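You operate a simulated robot arm through the tools that you are given. There is no shell and no other tool. Be economical: measure what you need, move in short steps, check, and stop when the job is done.

You run a simulated robot arm. Do the job below in one go: nothing can be reset, and whatever is moved stays where it is left.

JOB
Seat the butter pot, then butter a patch in both tartlet tins.
Fine: pot home in its steel well first; yellow brush, a patch on each floor; put the brush back; leave the wide tin. Drop and damage nothing, leave nothing switched on. A coat counts when it lies all over at full strength: go over it till it gets no stronger.

The check looks at the end state, three seconds after you hand in, the way a careful person would. Anything else that was tipped, shoved, dropped, spilled or broken makes it a failure.

ROBOT AND FRAMES
A 7-joint arm with a two-finger parallel gripper, fixed in place. Base frame: the origin is at the foot of the arm, x ahead of it, y to its left, z up; the work surface is at about z = 0.86. Units: m, degrees, N and s.
With the tool pointing down near the work surface it reaches from about 0.24 to 0.68 m from the base axis. Its first joint turns from -66.0 to 66.0 degrees. Payload 2.4 kg.
The tool frame sits at the grasp point between the pads (the TCP): z along the fingers, y along the line on which they close. The tips reach 0.03 m beyond it. Largest opening 0.094 m; finger width 0.028, thickness 0.01; the body of the gripper, 0.05 by 0.096 m, starts 0.055 m behind the TCP.
Orientation is told as [roll, pitch, yaw] about the base's x, y, z axes, in that order, counted from this pose: with the fingers straight down and closing along the base's y, the tool's x points along the base's -x, its y along +y and its z along -z.

CONTROLS
- The arm moves only by the tool jog_arm. Its argument "deltas" is one flat list of numbers, 7 for each row, row after row: the shift along the base's x, y, z in m, then the turn, a rotation vector about the base's x, y, z in degrees, then the opening, from 0 (shut) to 1 (fully open). In form: [tx, ty, tz, rx, ry, rz, fingers, tx, ty, tz, rx, ry, rz, fingers, ...]. A call has 1 to 10 rows; each row is the pose to reach, as a shift and turn from the pose commanded when the call began. Rows are played at 5 a second. More than 0.05 m and 8.6 degrees between two rows, or a gripper value outside its range, and nothing of the call is played. Where a pose cannot be reached the arm comes as near as it can. A force on the tool above 40 N (or 10 N above the force at the start of the call, whichever is more), or a blocked arm, ends the call early, and 0.2 s more pass. Each finger travels about 0.153 m/s and halts on what it meets, pressing with about 45 N; the grip force reading is that of the motor and also rises with nothing between the fingers. The clock runs only during rows and for 0.2 s after the last one: add rows that repeat a pose to give the fingers time. The reply holds the time, the measured pose of the TCP, the force on the tool along the base axes, the opening and the grip force, in the units named above and with some noise, with the torque about the TCP (base axes, N m) and any sound that the robot's microphone picked up.
- Cameras (640 x 400 px; columns grow to the right, rows downward): "scene" is fixed at [0.0227, 0.4765, 1.4435]; the picture's right is [-0.76, -0.65, 0.00], its down [-0.41, 0.47, -0.78] and it looks along [0.51, -0.59, -0.62] (base axes); focal length 219 px, centre (320, 200). "wrist" rides on the gripper at [0.076, 0.014, -0.103] in the tool frame; the picture's right is [-0.18, 0.98, 0.00], its down [-0.75, -0.14, -0.64] and it looks along [-0.63, -0.12, 0.77] (tool axes); focal length 243 px, centre (320, 200). There is no depth. A picture from a camera that has moved, and an enlarged one, comes with that camera's place and axes in the base frame and with its lens. The place of the scene camera against the robot may be out by one fixed shift of up to 0.025 m in any direction.
- grab_frame(camera): a new picture of that camera. It takes no simulated time.
- close_up(camera, box): a new picture of the part [left, top, right, bottom] of that camera's present view, enlarged. It takes no simulated time.
- sign_off(): hands the job in; it is judged then, once.

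Work in short steps. Places have to be worked out from the pictures, the camera data and where the tool is seen: move nearer, look again, correct. Check each grasp and each placing, and mend what went wrong. You have 120 turns and 68 pictures in all, those below and enlarged ones among them. Open the gripper and draw the arm clear of the work before you hand the job in, unless the task says otherwise; then end with one line.

The tools are called after ">>>" by a JSON object that holds its "api" and its "payload". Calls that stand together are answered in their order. jog_arm: Moves the arm, as the interface text tells. Its arguments: {"type":"object","properties":{"deltas":{"type":"array"}},"required":["deltas"]} The other tools are called the same way: grab_frame (camera) takes a picture; close_up (camera, box) takes an enlarged picture of a part of a camera's view; sign_off () hands the job in.

At the start:

```text
t: 0.0
tool_pos: [0.379, 0.0564, 1.3096]
tcp_rot: [0.1, -0.1, 0.0]
ft_force: [0.1, 0.4, -0.1]
moment: [0.01, -0.03, -0.03]
finger_gap: 0.094
grasp_force: 0.0
```

scene: 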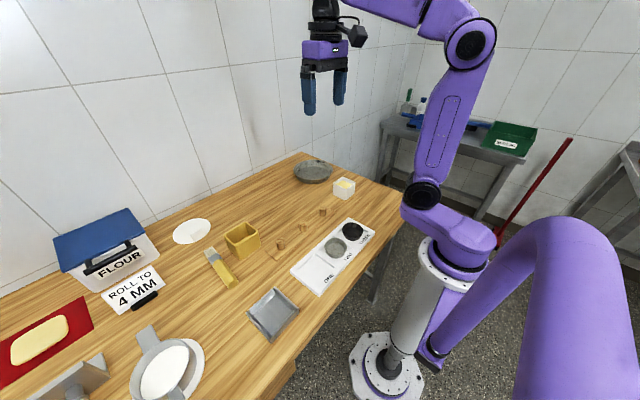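
wrist: 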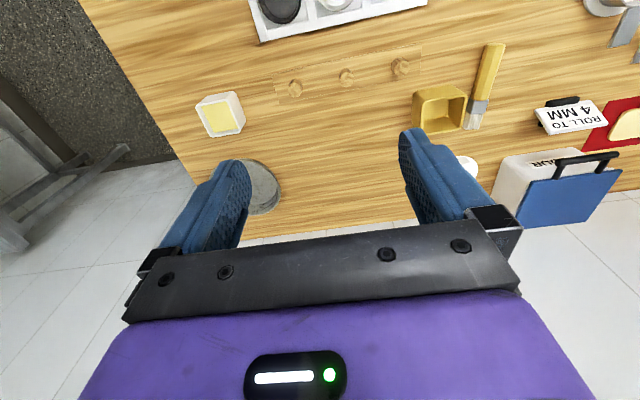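

I start with enlarged views of the work area to identify the pot, well, brush and tins.

>>> {"api": "close_up", "payload": {"camera": "scene", "box": [160, 140, 420, 345]}}

>>> {"api": "close_up", "payload": {"camera": "wrist", "box": [180, 0, 560, 220]}}

```text
1.95 times, centred on (290, 242) of scene
camera zoom: at [0.0227, 0.4765, 1.4435], right [-0.76, -0.65, 0.0], down [-0.41, 0.47, -0.78], along [0.51, -0.59, -0.62], focal length 428 px, centre (378, 117)
```

zoom: 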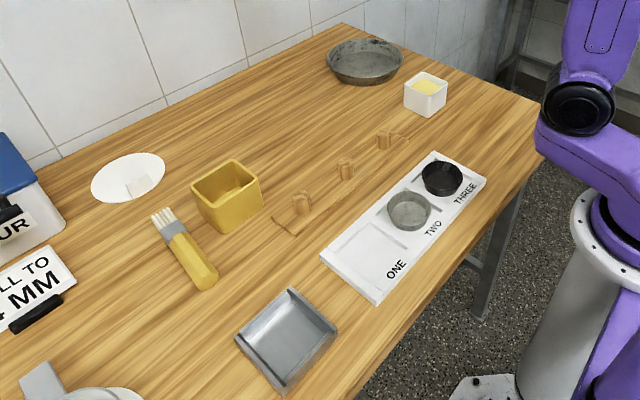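

```text
1.68 times, centred on (370, 110) of wrist
camera zoom: at [0.3031, 0.072, 1.4116], right [0.18, 0.98, 0.0], down [0.75, -0.14, 0.64], along [0.63, -0.12, -0.77], focal length 409 px, centre (236, 352)
```

zoom: 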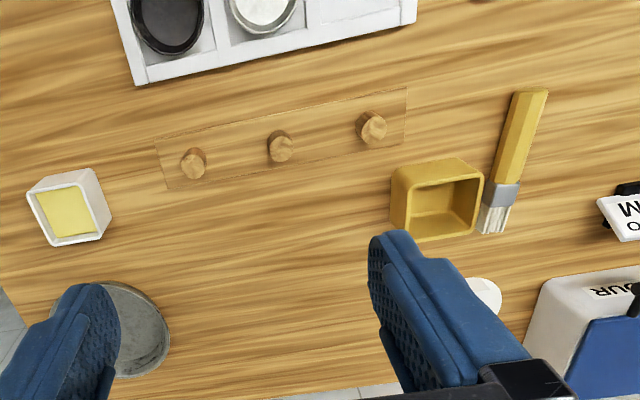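

Next I enlarge individual items to see what the grey tray, yellow box and pegs are.

>>> {"api": "close_up", "payload": {"camera": "scene", "box": [160, 200, 310, 345]}}

>>> {"api": "close_up", "payload": {"camera": "scene", "box": [270, 150, 400, 300]}}

>>> {"api": "close_up", "payload": {"camera": "scene", "box": [0, 200, 210, 400]}}

```text
2.76 times, centred on (235, 272) of scene
camera zoom: at [0.0227, 0.4765, 1.4435], right [-0.76, -0.65, 0.0], down [-0.41, 0.47, -0.78], along [0.51, -0.59, -0.62], focal length 605 px, centre (554, 0)
```

zoom: 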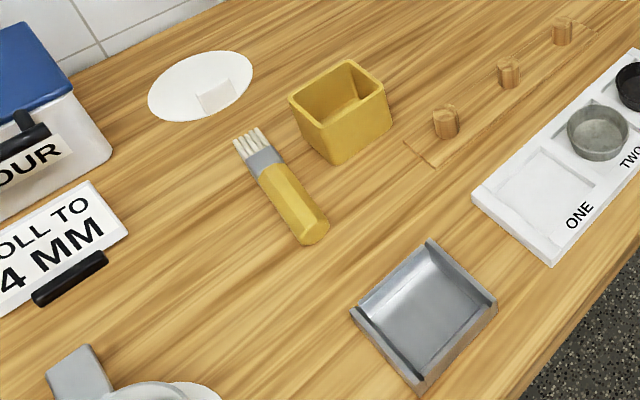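

```text
2.67 times, centred on (335, 225) of scene
camera zoom: at [0.0227, 0.4765, 1.4435], right [-0.76, -0.65, 0.0], down [-0.41, 0.47, -0.78], along [0.51, -0.59, -0.62], focal length 585 px, centre (280, 133)
```

zoom: 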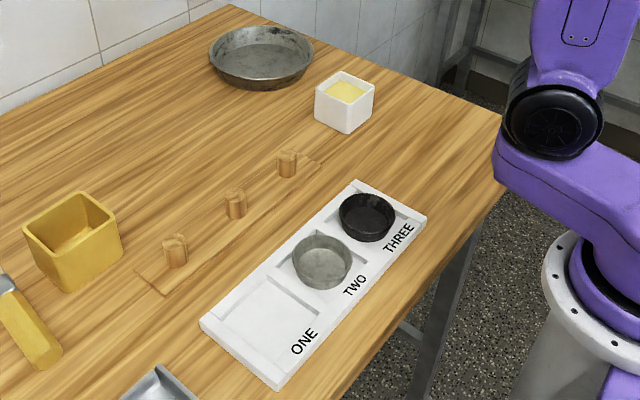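

```text
2.00 times, centred on (105, 300) of scene
camera zoom: at [0.0227, 0.4765, 1.4435], right [-0.76, -0.65, 0.0], down [-0.41, 0.47, -0.78], along [0.51, -0.59, -0.62], focal length 438 px, centre (750, 0)
```

zoom: 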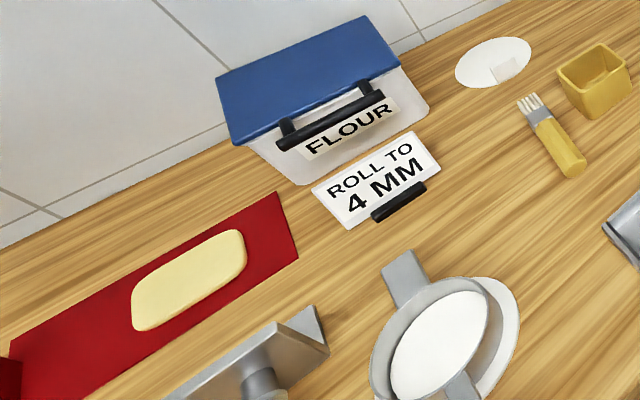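

The white pot with butter sits near (0.46,-0.18), the steel tray near (0.28,0.36), brush along x near (0.43–0.57,0.38), and tins in slots TWO and THREE near (0.285,0.09) and (0.285,-0.01). I move above the pot to look closer.

>>> {"api": "jog_arm", "payload": {"deltas": [0.007, -0.034, -0.033, 0, 0, 0, 1, 0.014, -0.067, -0.066, 0, 0, 0, 1, 0.021, -0.101, -0.1, 0, 0, 0, 1, 0.028, -0.135, -0.133, 0, 0, 0, 1, 0.035, -0.169, -0.166, 0, 0, 0, 1, 0.042, -0.202, -0.2, 0, 0, 0, 1, 0.05, -0.236, -0.23, 0, 0, 0, 1]}}

>>> {"api": "grab_frame", "payload": {"camera": "wrist"}}

```text
t: 1.6
tool_pos: [0.4263, -0.18, 1.0763]
tcp_rot: [0.1, 0.0, -0.1]
ft_force: [0.6, 0.0, -0.2]
moment: [0.0, -0.02, 0.01]
finger_gap: 0.0937
grasp_force: 0.1
```

```text
60 pictures are left
camera wrist: at [0.3506, -0.165, 1.1793], right [0.19, 0.98, 0.0], down [0.75, -0.14, 0.64], along [0.63, -0.12, -0.77], focal length 243 px, centre (320, 200)
```

wrist: 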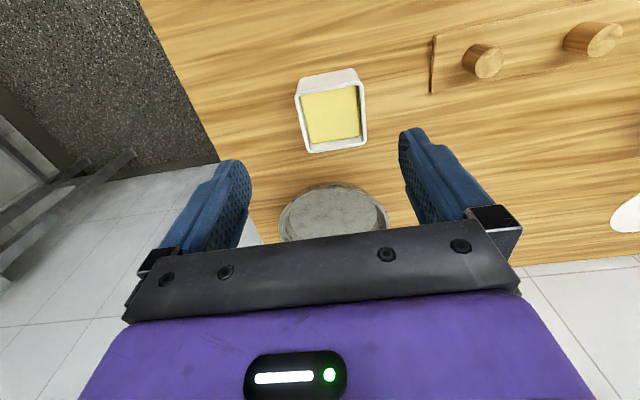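

I enlarge the pot to get its corners, and the size of the rim.

>>> {"api": "close_up", "payload": {"camera": "wrist", "box": [260, 50, 410, 170]}}

```text
3.33 times, centred on (335, 110) of wrist
camera zoom: at [0.3506, -0.165, 1.1793], right [0.19, 0.98, 0.0], down [0.75, -0.14, 0.64], along [0.63, -0.12, -0.77], focal length 809 px, centre (270, 500)
```

zoom: 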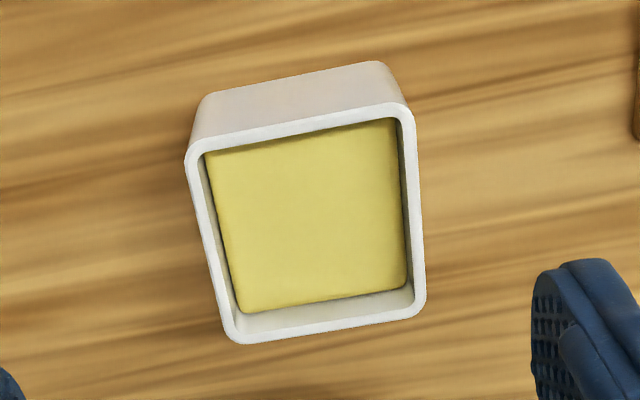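

The pot's rim is about 0.067 m square, centred near (0.454,-0.170), top near z=0.925, yaw about 0. I align over it and stop with the tips just above the rim to check.

>>> {"api": "jog_arm", "payload": {"deltas": [0.027, 0.01, -0.03, 0, 0, 0, 1, 0.027, 0.01, -0.07, 0, 0, 0, 1, 0.027, 0.01, -0.1, 0, 0, 0, 1, 0.027, 0.01, -0.1, 0, 0, 0, 1]}}

>>> {"api": "grab_frame", "payload": {"camera": "wrist"}}

```text
t: 2.6
tool_pos: [0.4559, -0.1714, 0.9781]
tcp_rot: [0.0, 0.0, 0.0]
ft_force: [-0.1, -0.8, -0.5]
moment: [-0.01, 0.0, 0.02]
finger_gap: 0.094
grasp_force: 0.1
```

```text
58 pictures are left
camera wrist: at [0.3792, -0.156, 1.0811], right [0.18, 0.98, 0.0], down [0.75, -0.14, 0.64], along [0.63, -0.12, -0.77], focal length 243 px, centre (320, 200)
```

wrist: 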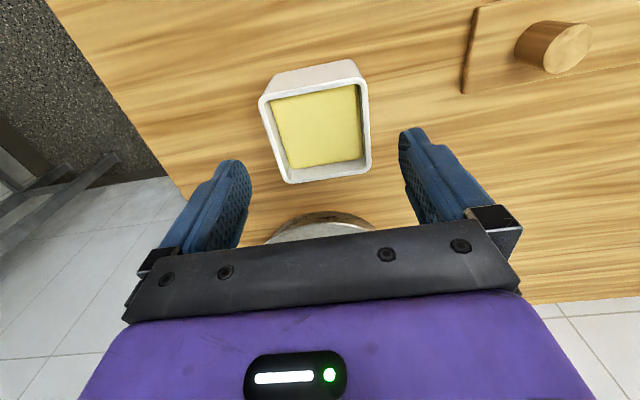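

Aligned within a couple of mm (pot centre ≈ (0.456,-0.170)). I descend to z≈0.915 and close.

>>> {"api": "jog_arm", "payload": {"deltas": [0, 0.001, -0.03, 0, 0, 0, 1, 0, 0.001, -0.063, 0, 0, 0, 1, 0, 0.001, -0.063, 0, 0, 0, 1, 0, 0.001, -0.063, 0, 0, 0, 0.8, 0, 0.001, -0.063, 0, 0, 0, 0.5, 0, 0.001, -0.063, 0, 0, 0, 0.5, 0, 0.001, -0.063, 0, 0, 0, 0.5]}}

```text
t: 4.2
tool_pos: [0.4549, -0.1695, 0.9154]
tcp_rot: [-0.1, 0.0, 0.0]
ft_force: [0.1, -0.3, -0.1]
moment: [-0.03, -0.06, 0.01]
finger_gap: 0.0758
grasp_force: 45.0
```

Grip stopped at 0.076 m with 45 N, so the pot is held. I lift slightly and look.

>>> {"api": "jog_arm", "payload": {"deltas": [0, 0, 0.02, 0, 0, 0, 0.5, 0, 0, 0.05, 0, 0, 0, 0.5, 0, 0, 0.08, 0, 0, 0, 0.5, 0, 0, 0.08, 0, 0, 0, 0.5]}}

>>> {"api": "close_up", "payload": {"camera": "scene", "box": [280, 90, 440, 210]}}

>>> {"api": "grab_frame", "payload": {"camera": "wrist"}}

```text
t: 5.2
tool_pos: [0.4548, -0.1685, 0.9969]
tcp_rot: [0.0, 0.0, -0.1]
ft_force: [-0.1, 0.4, -3.3]
moment: [0.03, 0.01, 0.03]
finger_gap: 0.0761
grasp_force: 45.1
```

```text
3.33 times, centred on (360, 150) of scene
camera zoom: at [0.0227, 0.4765, 1.4435], right [-0.76, -0.65, 0.0], down [-0.41, 0.47, -0.78], along [0.51, -0.59, -0.62], focal length 731 px, centre (187, 367)
```

zoom: 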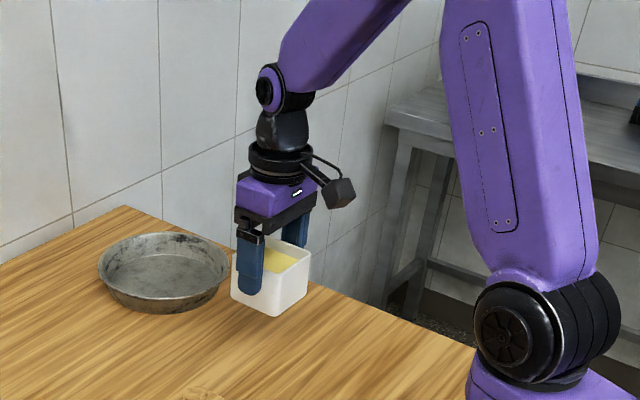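

```text
56 pictures are left
camera wrist: at [0.3783, -0.1535, 1.0993], right [0.18, 0.98, 0.0], down [0.75, -0.14, 0.64], along [0.63, -0.12, -0.77], focal length 243 px, centre (320, 200)
```

wrist: 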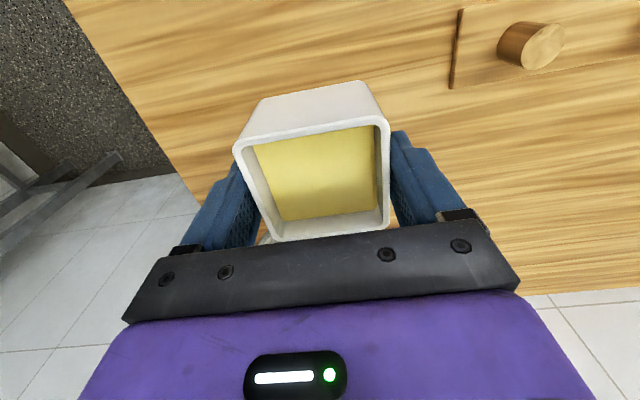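

Pot is level and held, its bottom 0.055 below TCP and its centre about 9 mm ahead of TCP in x. I carry it high towards the steel well and look.

>>> {"api": "jog_arm", "payload": {"deltas": [-0.012, 0.022, 0.03, 0, 0, 0, 0.5, -0.034, 0.06, 0.05, 0, 0, 0, 0.5, -0.056, 0.1, 0.06, 0, 0, 0, 0.5, -0.078, 0.14, 0.07, 0, 0, 0, 0.5, -0.1, 0.18, 0.08, 0, 0, 0, 0.5, -0.122, 0.22, 0.09, 0, 0, 0, 0.5, -0.144, 0.26, 0.1, 0, 0, 0, 0.5, -0.166, 0.3, 0.103, 0, 0, 0, 0.5, -0.188, 0.34, 0.103, 0, 0, 0, 0.5, -0.205, 0.3685, 0.103, 0, 0, 0, 0.5]}}

>>> {"api": "grab_frame", "payload": {"camera": "wrist"}}

```text
t: 7.4
tool_pos: [0.2498, 0.2009, 1.0971]
tcp_rot: [-0.1, -0.1, -0.1]
ft_force: [-1.2, 0.7, -2.2]
moment: [0.02, -0.03, -0.01]
finger_gap: 0.0757
grasp_force: 45.0
```

```text
55 pictures are left
camera wrist: at [0.1739, 0.2161, 1.2006], right [0.19, 0.98, 0.0], down [0.75, -0.14, 0.64], along [0.63, -0.12, -0.77], focal length 243 px, centre (320, 200)
```

wrist: 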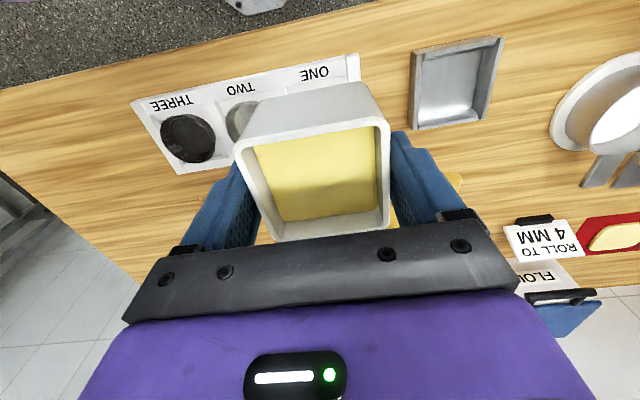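

I enlarge the well to find its outline and rims.

>>> {"api": "close_up", "payload": {"camera": "wrist", "box": [390, 20, 530, 145]}}

```text
3.20 times, centred on (460, 82) of wrist
camera zoom: at [0.1739, 0.2161, 1.2006], right [0.19, 0.98, 0.0], down [0.75, -0.14, 0.64], along [0.63, -0.12, -0.77], focal length 776 px, centre (-128, 576)
```

zoom: 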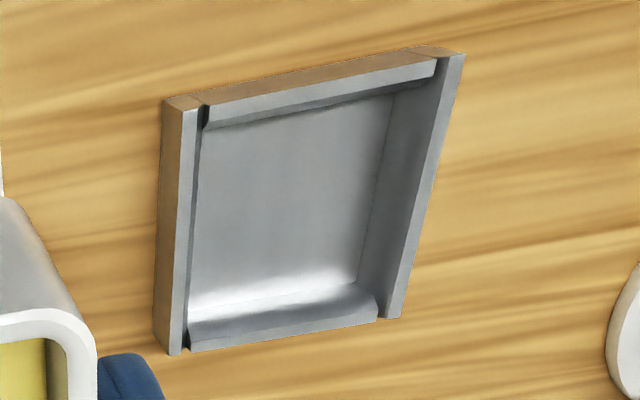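

Well outer ≈ x 0.245–0.338, y 0.315–0.406 (centre ≈ (0.291,0.360)), square to the base, walls to z≈0.884. I bring the pot over it at a safe height and check alignment.

>>> {"api": "jog_arm", "payload": {"deltas": [0.01, 0.04, 0, 0, 0, 0, 0.5, 0.02, 0.08, -0.01, 0, 0, 0, 0.5, 0.03, 0.12, -0.03, 0, 0, 0, 0.5, 0.041, 0.16, -0.06, 0, 0, 0, 0.5, 0.041, 0.16, -0.1, 0, 0, 0, 0.5, 0.041, 0.16, -0.13, 0, 0, 0, 0.5, 0.041, 0.16, -0.13, 0, 0, 0, 0.5]}}

>>> {"api": "close_up", "payload": {"camera": "scene", "box": [200, 200, 350, 350]}}

>>> {"api": "close_up", "payload": {"camera": "wrist", "box": [200, 20, 440, 170]}}

```text
refused: row 4 steps farther than a row can; nothing moved
```

```text
2.67 times, centred on (275, 275) of scene
camera zoom: at [0.0227, 0.4766, 1.4435], right [-0.76, -0.65, 0.0], down [-0.41, 0.47, -0.78], along [0.51, -0.59, -0.62], focal length 585 px, centre (440, 0)
```

zoom: 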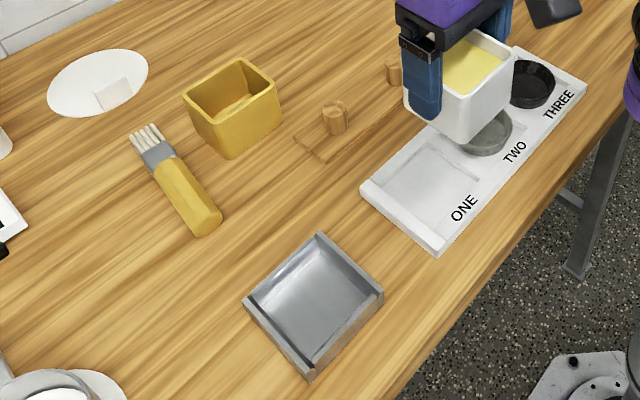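

```text
2.67 times, centred on (320, 95) of wrist
camera zoom: at [0.1739, 0.2161, 1.2006], right [0.19, 0.98, 0.0], down [0.75, -0.14, 0.64], along [0.63, -0.12, -0.77], focal length 647 px, centre (320, 480)
```

zoom: 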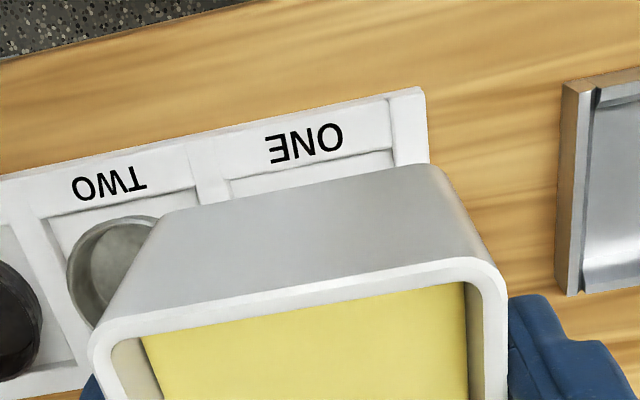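

The move was refused for a too-large step; nothing moved. I repeat it with smaller steps.

>>> {"api": "jog_arm", "payload": {"deltas": [0.01, 0.04, 0, 0, 0, 0, 0.5, 0.02, 0.08, -0.01, 0, 0, 0, 0.5, 0.03, 0.12, -0.02, 0, 0, 0, 0.5, 0.041, 0.16, -0.04, 0, 0, 0, 0.5, 0.041, 0.16, -0.08, 0, 0, 0, 0.5, 0.041, 0.16, -0.11, 0, 0, 0, 0.5, 0.041, 0.16, -0.11, 0, 0, 0, 0.5]}}

>>> {"api": "close_up", "payload": {"camera": "scene", "box": [220, 210, 340, 345]}}

>>> {"api": "grab_frame", "payload": {"camera": "wrist"}}

```text
t: 9.0
tool_pos: [0.2928, 0.3601, 0.9892]
tcp_rot: [0.0, 0.0, -0.1]
ft_force: [0.3, -0.6, -1.9]
moment: [0.01, -0.02, -0.01]
finger_gap: 0.0763
grasp_force: 45.3
```

```text
2.96 times, centred on (280, 278) of scene
camera zoom: at [0.0227, 0.4766, 1.4435], right [-0.76, -0.65, 0.0], down [-0.41, 0.47, -0.78], along [0.51, -0.59, -0.62], focal length 650 px, centre (438, -30)
```

zoom: 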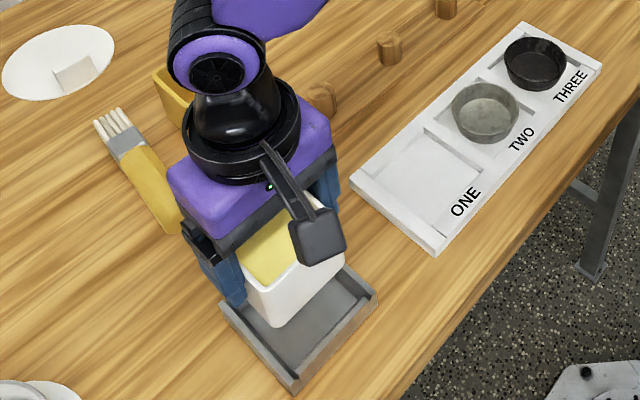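

```text
50 pictures are left
camera wrist: at [0.2165, 0.3757, 1.0917], right [0.19, 0.98, 0.0], down [0.75, -0.14, 0.64], along [0.63, -0.12, -0.77], focal length 243 px, centre (320, 200)
```

wrist: 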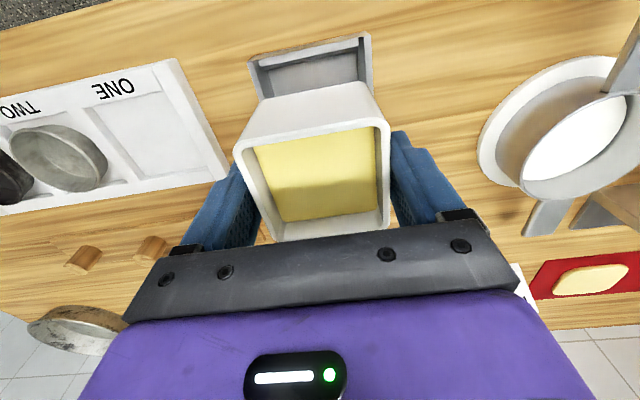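

Both views put the pot centred over the well within a few mm. I lower until the pot bottom is just inside the rim and check.

>>> {"api": "jog_arm", "payload": {"deltas": [-0.002, 0, -0.02, 0, 0, 0, 0.5, -0.002, 0, -0.04, 0, 0, 0, 0.5, -0.002, 0, -0.052, 0, 0, 0, 0.5, -0.002, 0, -0.052, 0, 0, 0, 0.5]}}

>>> {"api": "close_up", "payload": {"camera": "scene", "box": [220, 240, 340, 345]}}

>>> {"api": "close_up", "payload": {"camera": "wrist", "box": [210, 40, 430, 180]}}

```text
t: 10.0
tool_pos: [0.2902, 0.361, 0.9378]
tcp_rot: [0.0, 0.0, 0.0]
ft_force: [0.0, -0.1, -2.2]
moment: [0.01, 0.01, 0.03]
finger_gap: 0.0761
grasp_force: 44.8
```

```text
3.81 times, centred on (280, 292) of scene
camera zoom: at [0.0227, 0.4766, 1.4435], right [-0.76, -0.65, 0.0], down [-0.41, 0.47, -0.78], along [0.51, -0.59, -0.62], focal length 835 px, centre (472, -152)
```

zoom: 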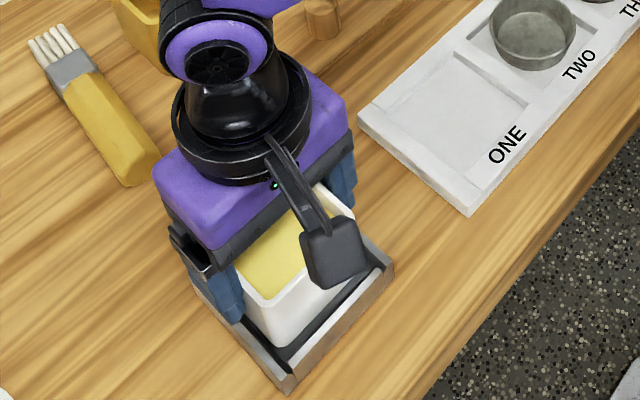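

```text
2.86 times, centred on (320, 110) of wrist
camera zoom: at [0.2137, 0.3756, 1.0402], right [0.18, 0.98, 0.0], down [0.75, -0.14, 0.64], along [0.63, -0.12, -0.77], focal length 693 px, centre (320, 457)
```

zoom: 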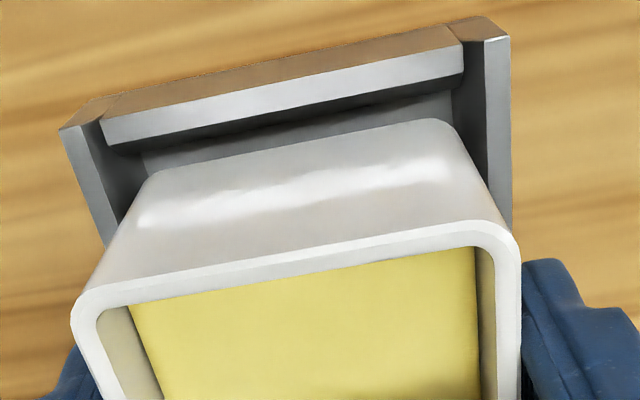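

Centred with several mm on each side. I shift 2 mm in y and lower slowly until contact.

>>> {"api": "jog_arm", "payload": {"deltas": [0, -0.002, -0.006, 0, 0, 0, 0.5, 0, -0.002, -0.012, 0, 0, 0, 0.5, 0, -0.002, -0.016, 0, 0, 0, 0.5, 0, -0.002, -0.018, 0, 0, 0, 0.5, 0, -0.002, -0.02, 0, 0, 0, 0.5]}}

```text
t: 11.2
tool_pos: [0.2906, 0.3579, 0.9199]
tcp_rot: [0.1, -0.1, 0.1]
ft_force: [-5.4, -5.8, 31.0]
moment: [-0.09, -0.03, -0.06]
finger_gap: 0.0762
grasp_force: 44.8
```

Contact with 31 N at TCP z=0.920 (pot bottom ≈0.865). I ease up 1.5 mm and look at whether it is at floor level.

>>> {"api": "jog_arm", "payload": {"deltas": [0, 0, 0.002, 0, 0, 0, 0.5, 0, 0, 0.002, 0, 0, 0, 0.5]}}

>>> {"api": "close_up", "payload": {"camera": "wrist", "box": [210, 40, 430, 180]}}

>>> {"api": "close_up", "payload": {"camera": "scene", "box": [240, 265, 320, 340]}}

```text
t: 11.8
tool_pos: [0.2908, 0.3597, 0.9189]
tcp_rot: [0.1, 0.0, 0.1]
ft_force: [-2.6, 2.6, 2.9]
moment: [0.46, -0.2, 0.08]
finger_gap: 0.0759
grasp_force: 44.8
```

```text
2.86 times, centred on (320, 110) of wrist
camera zoom: at [0.2139, 0.3739, 1.0209], right [0.18, 0.98, 0.0], down [0.75, -0.14, 0.64], along [0.63, -0.12, -0.77], focal length 693 px, centre (320, 457)
```

zoom: 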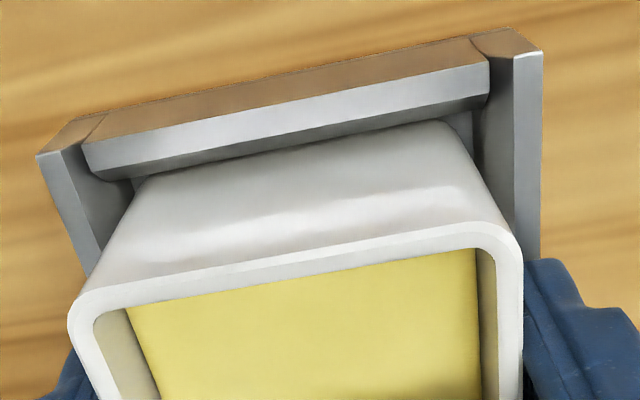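

```text
5.33 times, centred on (280, 302) of scene
camera zoom: at [0.0226, 0.4766, 1.4435], right [-0.76, -0.65, 0.0], down [-0.41, 0.47, -0.78], along [0.51, -0.59, -0.62], focal length 1169 px, centre (533, -347)
```

zoom: 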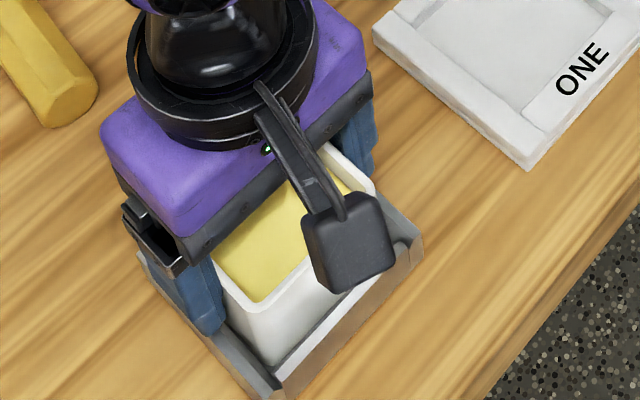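

The pot seems down in the well. I release and raise straight up to look.

>>> {"api": "jog_arm", "payload": {"deltas": [0, 0, 0, 0, 0, 0, 0.85, 0, 0, 0, 0, 0, 0, 1, 0, 0, 0, 0, 0, 0, 1, 0, 0, 0.03, 0, 0, 0, 1, 0, 0, 0.07, 0, 0, 0, 1, 0, 0, 0.11, 0, 0, 0, 1, 0, 0, 0.15, 0, 0, 0, 1]}}

>>> {"api": "close_up", "payload": {"camera": "wrist", "box": [210, 30, 430, 170]}}

```text
t: 13.4
tool_pos: [0.2905, 0.3556, 1.0694]
tcp_rot: [0.0, 0.1, 0.0]
ft_force: [0.1, -0.9, -0.2]
moment: [0.0, 0.05, -0.02]
finger_gap: 0.0939
grasp_force: 0.1
```

```text
2.86 times, centred on (320, 100) of wrist
camera zoom: at [0.214, 0.371, 1.1725], right [0.18, 0.98, 0.0], down [0.75, -0.14, 0.64], along [0.63, -0.12, -0.77], focal length 693 px, centre (320, 486)
```

zoom: 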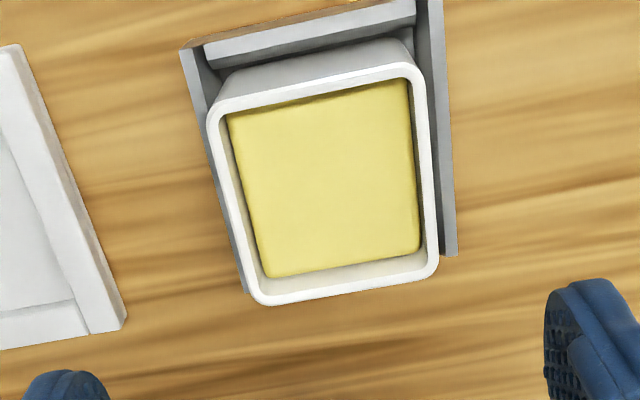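

I check the seating from the scene camera.

>>> {"api": "close_up", "payload": {"camera": "scene", "box": [230, 250, 330, 345]}}

```text
4.21 times, centred on (280, 298) of scene
camera zoom: at [0.0227, 0.4765, 1.4435], right [-0.76, -0.65, 0.0], down [-0.41, 0.47, -0.78], along [0.51, -0.59, -0.62], focal length 923 px, centre (488, -210)
```

zoom: 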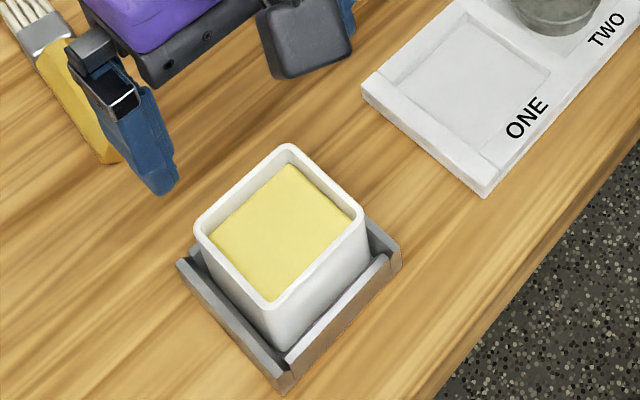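

The pot stands level in its well. Next I move to look at the brush and the yellow box beside it.

>>> {"api": "jog_arm", "payload": {"deltas": [0.03, 0.005, 0.03, 0, 0, 0, 1, 0.06, 0.01, 0.05, 0, 0, 0, 1, 0.08, 0.01, 0.06, 0, 0, 0, 1, 0.08, 0.01, 0.06, 0, 0, 0, 1]}}

>>> {"api": "grab_frame", "payload": {"camera": "wrist"}}

```text
t: 14.4
tool_pos: [0.3684, 0.3673, 1.1307]
tcp_rot: [0.0, 0.0, 0.0]
ft_force: [0.3, 1.2, 0.6]
moment: [-0.01, 0.01, -0.02]
finger_gap: 0.094
grasp_force: 0.1
```

```text
43 pictures are left
camera wrist: at [0.2932, 0.3831, 1.2335], right [0.18, 0.98, 0.0], down [0.75, -0.14, 0.64], along [0.63, -0.12, -0.77], focal length 243 px, centre (320, 200)
```

wrist: 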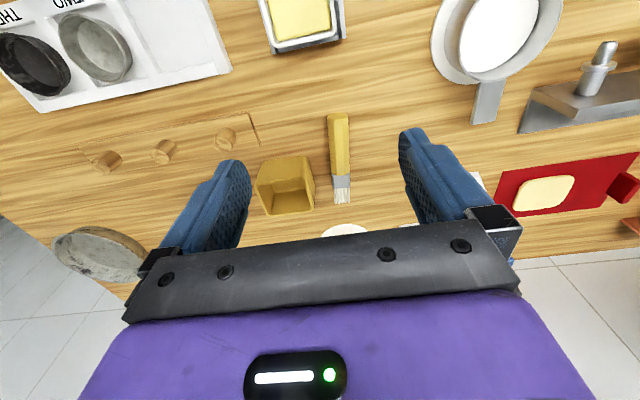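

>>> {"api": "close_up", "payload": {"camera": "wrist", "box": [245, 95, 405, 225]}}

```text
3.08 times, centred on (325, 160) of wrist
camera zoom: at [0.2932, 0.3831, 1.2335], right [0.18, 0.98, 0.0], down [0.75, -0.14, 0.64], along [0.63, -0.12, -0.77], focal length 746 px, centre (305, 323)
```

zoom: 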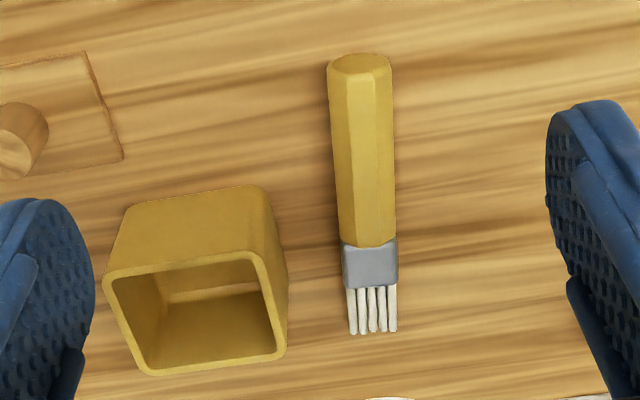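

The yellow brush: handle end ≈(0.43,0.384), bristle tip ≈(0.60,0.368), yaw ≈ -5°, handle about 0.033 wide. I tilt the tool 40° (body toward the base) so that the brush can later be pointed steeply down, and go to a pre-grasp behind and above the handle.

>>> {"api": "jog_arm", "payload": {"deltas": [0.006, 0.004, -0.032, -0.35, -8.0, -0.96, 0.72, 0.012, 0.008, -0.064, -0.7, -16.0, -1.92, 0.72, 0.018, 0.012, -0.096, -1.05, -24.0, -2.88, 0.72, 0.024, 0.016, -0.128, -1.4, -32.0, -3.84, 0.72, 0.031, 0.019, -0.159, -1.74, -39.97, -4.8, 0.72, 0.031, 0.019, -0.159, -1.74, -39.97, -4.8, 0.72]}}

>>> {"api": "grab_frame", "payload": {"camera": "wrist"}}

>>> {"api": "close_up", "payload": {"camera": "scene", "box": [160, 180, 320, 340]}}

```text
t: 15.8
tool_pos: [0.4007, 0.3879, 0.9706]
tcp_rot: [0.1, -40.0, -5.0]
ft_force: [-0.1, -0.5, -0.4]
moment: [-0.02, 0.0, 0.01]
finger_gap: 0.0677
grasp_force: 0.0
```

```text
41 pictures are left
camera wrist: at [0.2788, 0.4137, 0.9991], right [0.23, 0.97, 0.12], down [0.15, -0.16, 0.98], along [0.96, -0.2, -0.18], focal length 243 px, centre (320, 200)
```

wrist: 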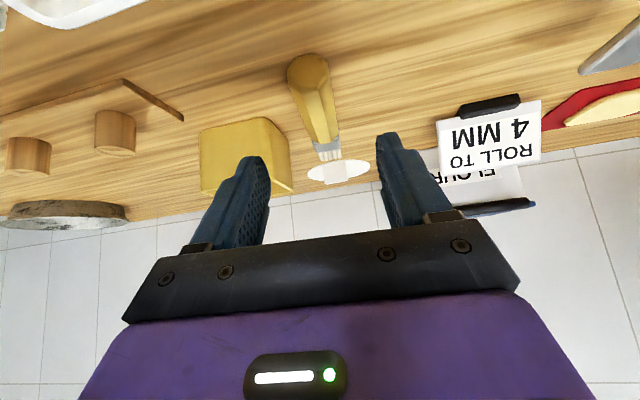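

```text
2.50 times, centred on (240, 260) of scene
camera zoom: at [0.0227, 0.4766, 1.4435], right [-0.76, -0.65, 0.0], down [-0.41, 0.47, -0.78], along [0.51, -0.59, -0.62], focal length 548 px, centre (520, 50)
```

zoom: 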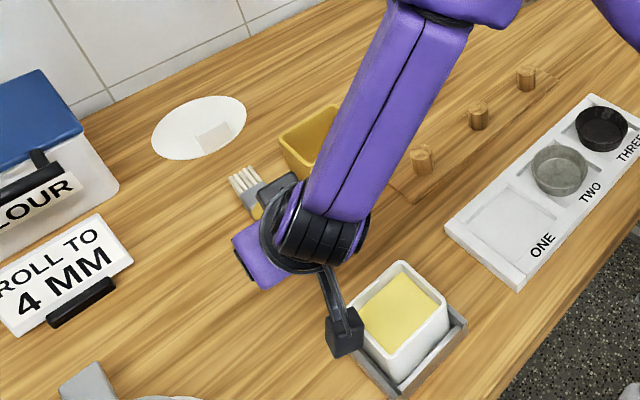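

The wrist camera would come too near the pot at this tilt, so I reduce the tilt to 25° and approach the handle from straight above.

>>> {"api": "jog_arm", "payload": {"deltas": [0.03, -0.003, 0.03, 0.65, 7.5, 0, 0.72, 0.069, -0.007, 0.03, 1.3, 14.94, 0, 0.72, 0.069, -0.007, 0.01, 1.3, 14.94, 0, 0.72, 0.069, -0.007, -0.02, 1.3, 14.94, 0, 0.72, 0.069, -0.007, -0.02, 1.3, 14.94, 0, 0.72]}}

>>> {"api": "grab_frame", "payload": {"camera": "wrist"}}

```text
t: 17.0
tool_pos: [0.4696, 0.3784, 0.9507]
tcp_rot: [0.1, -24.9, -5.1]
ft_force: [0.2, -0.6, 1.0]
moment: [0.03, 0.0, 0.02]
finger_gap: 0.0675
grasp_force: 0.2
```

```text
39 pictures are left
camera wrist: at [0.3593, 0.4043, 1.0109], right [0.25, 0.96, 0.08], down [0.4, -0.18, 0.9], along [0.88, -0.2, -0.43], focal length 243 px, centre (320, 200)
```

wrist: 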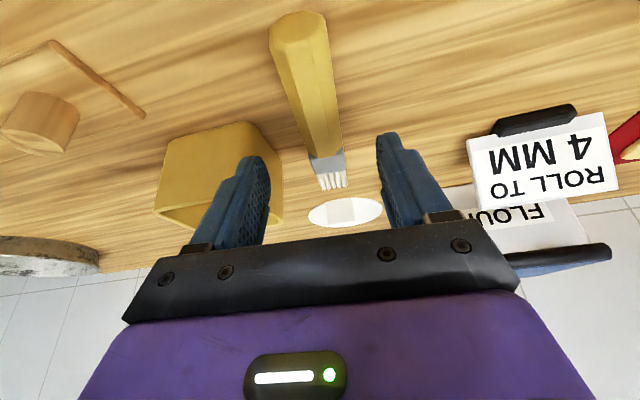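

The handle axis is ~0.381 at this x; I shift +3 mm in y, lower to z≈0.897 and close.

>>> {"api": "jog_arm", "payload": {"deltas": [0, 0.003, -0.025, 0, 0, 0, 0.72, 0, 0.003, -0.045, 0, 0, 0, 0.72, 0, 0.003, -0.054, 0, 0, 0, 0.72, 0, 0.003, -0.054, 0, 0, 0, 0.5, 0, 0.003, -0.054, 0, 0, 0, 0.25, 0, 0.003, -0.054, 0, 0, 0, 0.1, 0, 0.003, -0.054, 0, 0, 0, 0.1]}}

>>> {"api": "grab_frame", "payload": {"camera": "wrist"}}

```text
t: 18.6
tool_pos: [0.4713, 0.3839, 0.8957]
tcp_rot: [0.1, -25.0, -5.1]
ft_force: [0.3, 0.5, -0.1]
moment: [-0.05, 0.0, 0.01]
finger_gap: 0.0302
grasp_force: 45.1
```

```text
38 pictures are left
camera wrist: at [0.3605, 0.4083, 0.9562], right [0.25, 0.96, 0.08], down [0.4, -0.18, 0.9], along [0.88, -0.2, -0.43], focal length 243 px, centre (320, 200)
```

wrist: 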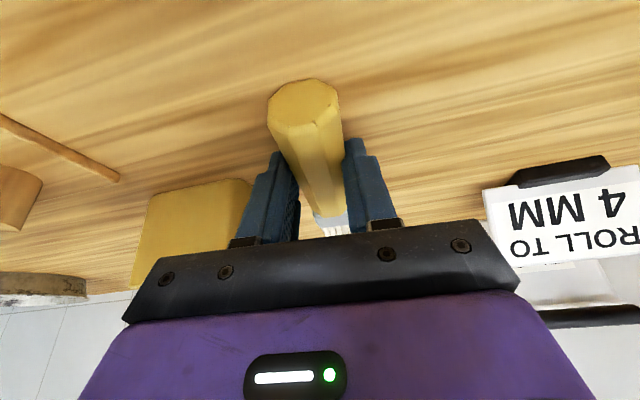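

The handle is gripped (0.030 m). I lift the brush clear, bring it back and yaw it by -45°.

>>> {"api": "jog_arm", "payload": {"deltas": [0, 0, 0.045, 0, 0, 0, 0.1, 0, 0, 0.09, 0, 0, -8, 0.1, -0.02, 0, 0.125, 0, 0, -16, 0.1, -0.05, 0.005, 0.15, 0, 0, -24, 0.1, -0.09, 0.01, 0.17, 0, 0, -32, 0.1, -0.13, 0.015, 0.185, 0, 0, -40, 0.1, -0.17, 0.02, 0.185, 0, 0, -45, 0.1, -0.17, 0.02, 0.185, 0, 0, -45, 0.1]}}

>>> {"api": "grab_frame", "payload": {"camera": "scene"}}

```text
t: 20.4
tool_pos: [0.2984, 0.4043, 1.0817]
tcp_rot: [0.0, -25.0, -50.1]
ft_force: [0.0, -0.3, -1.1]
moment: [0.01, 0.03, 0.02]
finger_gap: 0.0299
grasp_force: 44.2
```

```text
37 pictures are left
```

scene: 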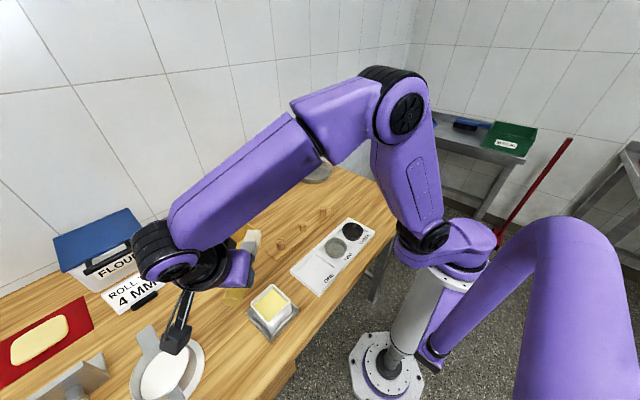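

I now tilt the brush ~65° nose-down above the pot, keeping it well above the rim.

>>> {"api": "jog_arm", "payload": {"deltas": [-0.004, -0.002, 0.01, 6.29, 5.26, 0, 0.1, -0.008, -0.004, 0.02, 12.58, 10.5, 0, 0.1, -0.012, -0.006, 0.02, 18.87, 15.77, 0, 0.1, -0.016, -0.008, 0.02, 25.2, 21.0, 0, 0.1, -0.02, -0.01, 0.02, 31.4, 26.3, 0, 0.1, -0.025, -0.012, 0.02, 37.7, 31.5, 0, 0.1, -0.03, -0.014, 0.02, 44.0, 36.8, 0, 0.1, -0.033, -0.015, 0.02, 49.9, 41.7, 0, 0.1, -0.033, -0.015, 0.02, 49.9, 41.7, 0, 0.1]}}

>>> {"api": "grab_frame", "payload": {"camera": "scene"}}

>>> {"api": "grab_frame", "payload": {"camera": "wrist"}}

```text
t: 22.4
tool_pos: [0.2688, 0.3881, 1.1012]
tcp_rot: [0.1, 40.1, -50.0]
ft_force: [-0.2, -0.5, -0.7]
moment: [-0.01, 0.01, -0.01]
finger_gap: 0.0302
grasp_force: 44.9
```

```text
36 pictures are left
```

scene: 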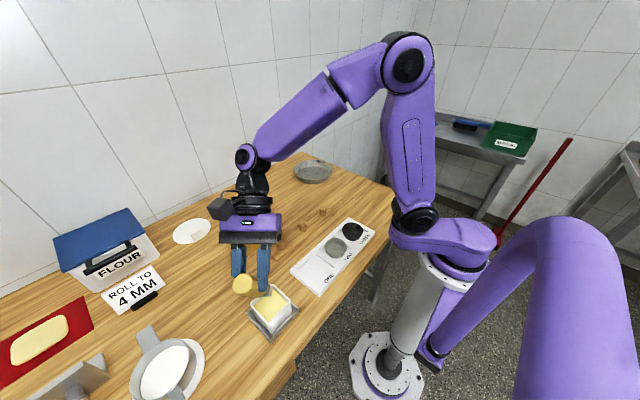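

```text
35 pictures are left
camera wrist: at [0.2836, 0.3914, 1.2282], right [0.84, 0.52, -0.12], down [0.53, -0.85, 0.0], along [-0.1, -0.07, -0.99], focal length 243 px, centre (320, 200)
```

wrist: 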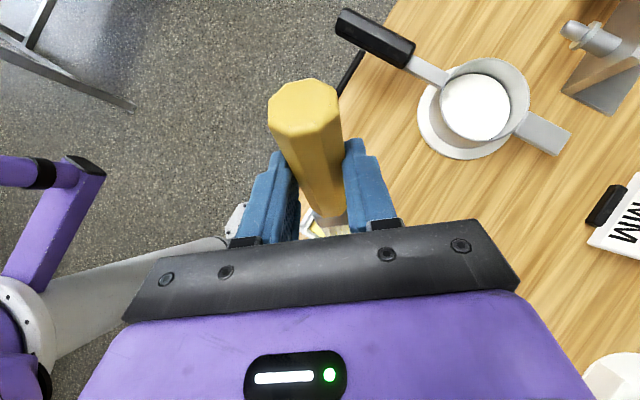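

Held and reachable. I zoom on the brush tip and pot in the scene view.

>>> {"api": "close_up", "payload": {"camera": "scene", "box": [210, 230, 330, 345]}}

```text
3.48 times, centred on (270, 288) of scene
camera zoom: at [0.0227, 0.4765, 1.4435], right [-0.76, -0.65, 0.0], down [-0.41, 0.47, -0.78], along [0.51, -0.59, -0.62], focal length 762 px, centre (494, -104)
```

zoom: 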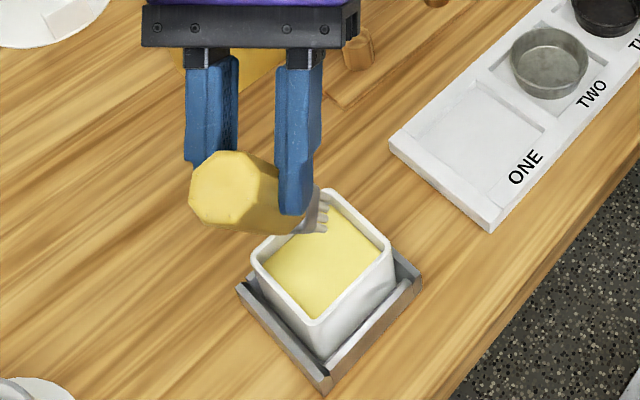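

Tip is over the butter centre, ≈0.05 above it. I lower gently, watching force.

>>> {"api": "jog_arm", "payload": {"deltas": [0, 0, -0.02, 0, 0, 0, 0.1, 0, 0, -0.04, 0, 0, 0, 0.1, 0, 0, -0.05, 0, 0, 0, 0.1, 0, 0, -0.055, 0, 0, 0, 0.1, 0, 0, -0.055, 0, 0, 0, 0.1]}}

>>> {"api": "close_up", "payload": {"camera": "scene", "box": [230, 250, 320, 335]}}

```text
t: 23.6
tool_pos: [0.2685, 0.3885, 1.0466]
tcp_rot: [0.1, 40.0, -50.0]
ft_force: [-0.1, 0.0, -0.8]
moment: [-0.02, -0.01, -0.01]
finger_gap: 0.0303
grasp_force: 45.3
```

```text
4.71 times, centred on (275, 292) of scene
camera zoom: at [0.0227, 0.4766, 1.4435], right [-0.76, -0.65, 0.0], down [-0.41, 0.47, -0.78], along [0.51, -0.59, -0.62], focal length 1032 px, centre (532, -235)
```

zoom: 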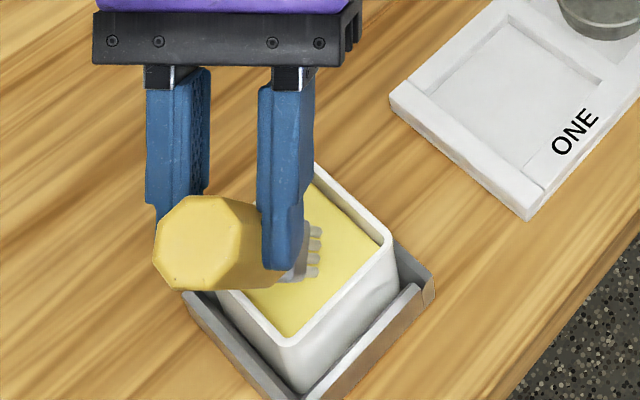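

No contact yet; I go on down in small steps.

>>> {"api": "jog_arm", "payload": {"deltas": [0, 0, -0.004, 0, 0, 0, 0.1, 0, 0, -0.008, 0, 0, 0, 0.1, 0, 0, -0.01, 0, 0, 0, 0.1, 0, 0, -0.01, 0, 0, 0, 0.1]}}

```text
t: 24.6
tool_pos: [0.2681, 0.3886, 1.0369]
tcp_rot: [0.1, 40.1, -50.1]
ft_force: [-0.1, -1.6, 13.3]
moment: [-0.56, -0.12, -0.08]
finger_gap: 0.03
grasp_force: 44.9
```

Contact with the butter (13 N) at TCP z≈1.037. I stroke a few mm each way to load the brush, then lift and look at the bristles.

>>> {"api": "jog_arm", "payload": {"deltas": [0.008, 0, 0, 0, 0, 0, 0.1, 0.008, 0.008, 0, 0, 0, 0, 0.1, -0.004, 0.008, 0, 0, 0, 0, 0.1, -0.004, -0.004, 0, 0, 0, 0, 0.1, 0.004, 0, 0, 0, 0, 0, 0.1, 0, 0, 0.03, 0, 0, 0, 0.1, 0, 0, 0.07, 0, 0, 0, 0.1, 0, 0, 0.1, 0, 0, 0, 0.1, 0, 0, 0.1, 0, 0, 0, 0.1]}}

>>> {"api": "close_up", "payload": {"camera": "scene", "box": [230, 230, 320, 325]}}

```text
t: 26.6
tool_pos: [0.2671, 0.3888, 1.1364]
tcp_rot: [0.1, 40.0, -50.0]
ft_force: [-0.4, -1.1, -0.6]
moment: [0.01, 0.01, 0.03]
finger_gap: 0.03
grasp_force: 44.8
```

```text
4.21 times, centred on (275, 278) of scene
camera zoom: at [0.0227, 0.4765, 1.4435], right [-0.76, -0.65, 0.0], down [-0.41, 0.47, -0.78], along [0.51, -0.59, -0.62], focal length 923 px, centre (510, -126)
```

zoom: 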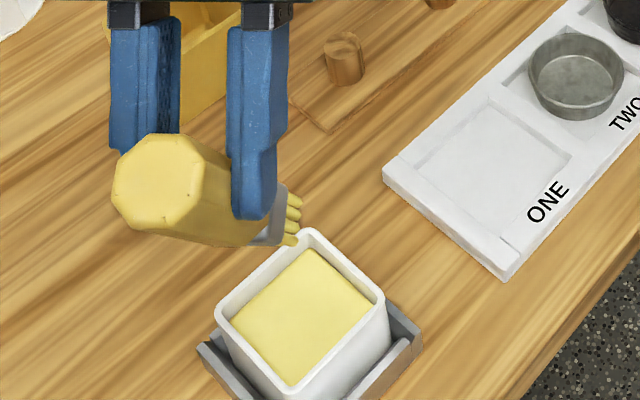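

The bristles are loaded yellow. I move to a spot where the straight-down wrist view shows both tins.

>>> {"api": "jog_arm", "payload": {"deltas": [0.02, -0.043, 0, 0, 0, 0, 0.1, 0.04, -0.086, 0, 0, 0, 0, 0.1, 0.06, -0.129, 0, 0, 0, 0, 0.1, 0.08, -0.172, 0, 0, 0, 0, 0.1, 0.1, -0.215, 0, 0, 0, 0, 0.1, 0.12, -0.258, 0, 0, 0, 0, 0.1, 0.135, -0.3, 0, 0, 0, 0, 0.1, 0.135, -0.3, 0, 0, 0, 0, 0.1]}}

>>> {"api": "grab_frame", "payload": {"camera": "wrist"}}

```text
t: 28.4
tool_pos: [0.4034, 0.0874, 1.1375]
tcp_rot: [0.1, 40.0, -49.9]
ft_force: [-0.1, -0.1, -0.7]
moment: [0.0, 0.02, 0.0]
finger_gap: 0.0301
grasp_force: 45.3
```

```text
31 pictures are left
camera wrist: at [0.4186, 0.0921, 1.2649], right [0.84, 0.52, -0.12], down [0.53, -0.85, 0.01], along [-0.1, -0.07, -0.99], focal length 243 px, centre (320, 200)
```

wrist: 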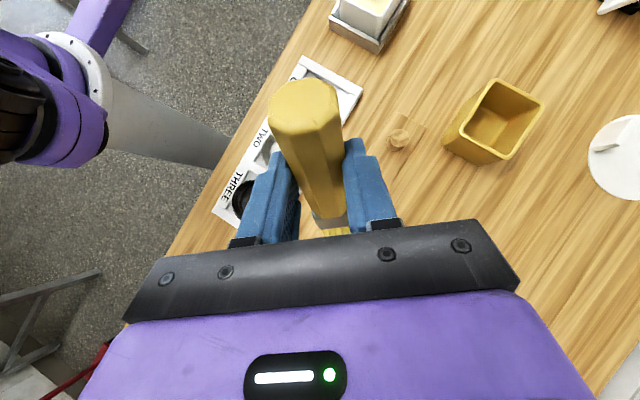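

The tins are partly hidden behind the fingers; I shift so they come clear in the picture.

>>> {"api": "jog_arm", "payload": {"deltas": [0.02, -0.035, 0, 0, 0, 0, 0.1, 0.04, -0.07, 0, 0, 0, 0, 0.1, 0.06, -0.11, 0, 0, 0, 0, 0.1, 0.06, -0.11, 0, 0, 0, 0, 0.1]}}

>>> {"api": "close_up", "payload": {"camera": "wrist", "box": [110, 0, 330, 150]}}

```text
t: 29.4
tool_pos: [0.4613, -0.0229, 1.1362]
tcp_rot: [0.1, 40.0, -50.0]
ft_force: [0.3, -0.4, -0.9]
moment: [-0.02, -0.01, -0.01]
finger_gap: 0.0302
grasp_force: 45.5
```

```text
2.67 times, centred on (220, 75) of wrist
camera zoom: at [0.4776, -0.0187, 1.2636], right [0.84, 0.52, -0.12], down [0.53, -0.85, 0.01], along [-0.1, -0.07, -0.99], focal length 647 px, centre (587, 533)
```

zoom: 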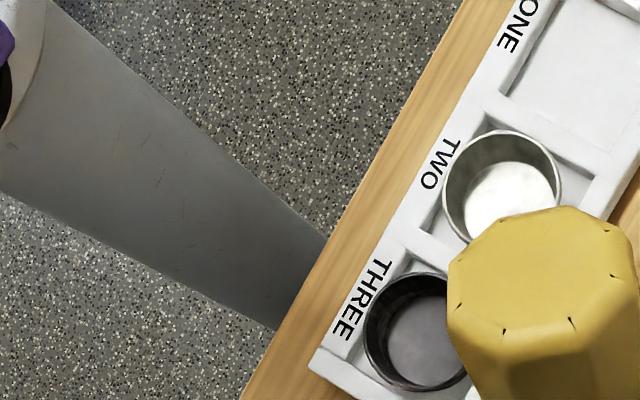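

Tins: TWO centred ≈(0.292,0.099), THREE ≈(0.292,0.005), rim radius ≈0.035, floor radius ≈0.028. I bring the brush tip over tin TWO at a safe height and check with the scene camera.

>>> {"api": "jog_arm", "payload": {"deltas": [-0.032, 0.026, 0, 0, 0, 0, 0.1, -0.064, 0.052, 0, 0, 0, 0, 0.1, -0.096, 0.078, 0, 0, 0, 0, 0.1, -0.128, 0.104, 0, 0, 0, 0, 0.1, -0.16, 0.13, 0, 0, 0, 0, 0.1, -0.191, 0.154, -0.01, 0, 0, 0, 0.1, -0.191, 0.154, -0.05, 0, 0, 0, 0.1, -0.191, 0.154, -0.076, 0, 0, 0, 0.1, -0.191, 0.154, -0.076, 0, 0, 0, 0.1]}}

>>> {"api": "close_up", "payload": {"camera": "scene", "box": [290, 190, 390, 290]}}

```text
t: 31.4
tool_pos: [0.2715, 0.1322, 1.061]
tcp_rot: [0.0, 40.1, -49.9]
ft_force: [0.6, 0.2, -0.3]
moment: [0.02, 0.05, -0.02]
finger_gap: 0.0303
grasp_force: 45.4
```

```text
4.00 times, centred on (340, 240) of scene
camera zoom: at [0.0227, 0.4766, 1.4435], right [-0.76, -0.65, 0.0], down [-0.41, 0.47, -0.78], along [0.51, -0.59, -0.62], focal length 877 px, centre (240, 40)
```

zoom: 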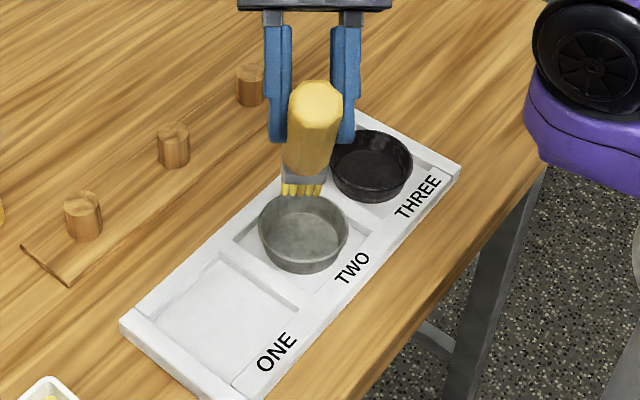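

Tip aligns with tin TWO's column. I nudge a few mm to the centre and lower to just above the floor.

>>> {"api": "jog_arm", "payload": {"deltas": [-0.004, -0.003, -0.02, 0, 0, 0, 0.1, -0.004, -0.003, -0.035, 0, 0, 0, 0.1, -0.004, -0.003, -0.043, 0, 0, 0, 0.1, -0.004, -0.003, -0.043, 0, 0, 0, 0.1]}}

>>> {"api": "close_up", "payload": {"camera": "scene", "box": [300, 205, 370, 275]}}

```text
t: 32.4
tool_pos: [0.2674, 0.1292, 1.0181]
tcp_rot: [0.1, 39.9, -50.0]
ft_force: [-0.3, -0.2, -0.6]
moment: [0.0, 0.01, -0.01]
finger_gap: 0.0305
grasp_force: 45.5
```

```text
5.71 times, centred on (335, 240) of scene
camera zoom: at [0.0227, 0.4765, 1.4435], right [-0.76, -0.65, 0.0], down [-0.41, 0.47, -0.78], along [0.51, -0.59, -0.62], focal length 1253 px, centre (234, -29)
```

zoom: 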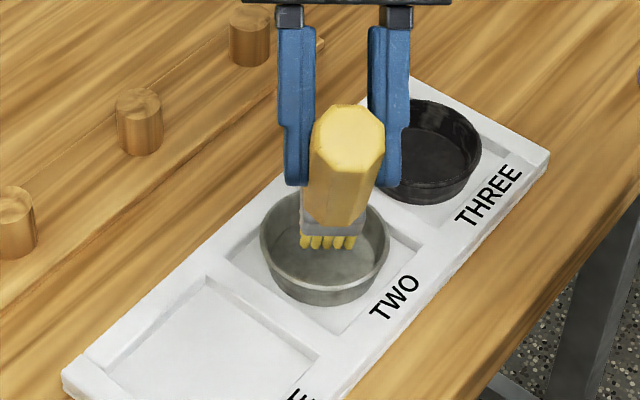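

Tip is inside the rim, centred. I lower on to the floor in small steps.

>>> {"api": "jog_arm", "payload": {"deltas": [0, 0, -0.005, 0, 0, 0, 0.1, 0, 0, -0.009, 0, 0, 0, 0.1, 0, 0, -0.012, 0, 0, 0, 0.1, 0, 0, -0.012, 0, 0, 0, 0.1]}}

```text
t: 33.4
tool_pos: [0.2678, 0.1291, 1.0058]
tcp_rot: [0.1, 40.0, -50.0]
ft_force: [0.0, -0.5, 0.4]
moment: [-0.01, -0.02, 0.0]
finger_gap: 0.0302
grasp_force: 44.9
```

>>> {"api": "jog_arm", "payload": {"deltas": [0, 0, -0.002, 0, 0, 0, 0.1, 0, 0, -0.004, 0, 0, 0, 0.1, 0, 0, -0.006, 0, 0, 0, 0.1, 0, 0, -0.006, 0, 0, 0, 0.1]}}

```text
t: 34.4
tool_pos: [0.2684, 0.1312, 0.9993]
tcp_rot: [0.0, 40.1, -50.0]
ft_force: [-0.6, 0.6, -0.8]
moment: [0.0, 0.0, -0.01]
finger_gap: 0.0299
grasp_force: 45.6
```

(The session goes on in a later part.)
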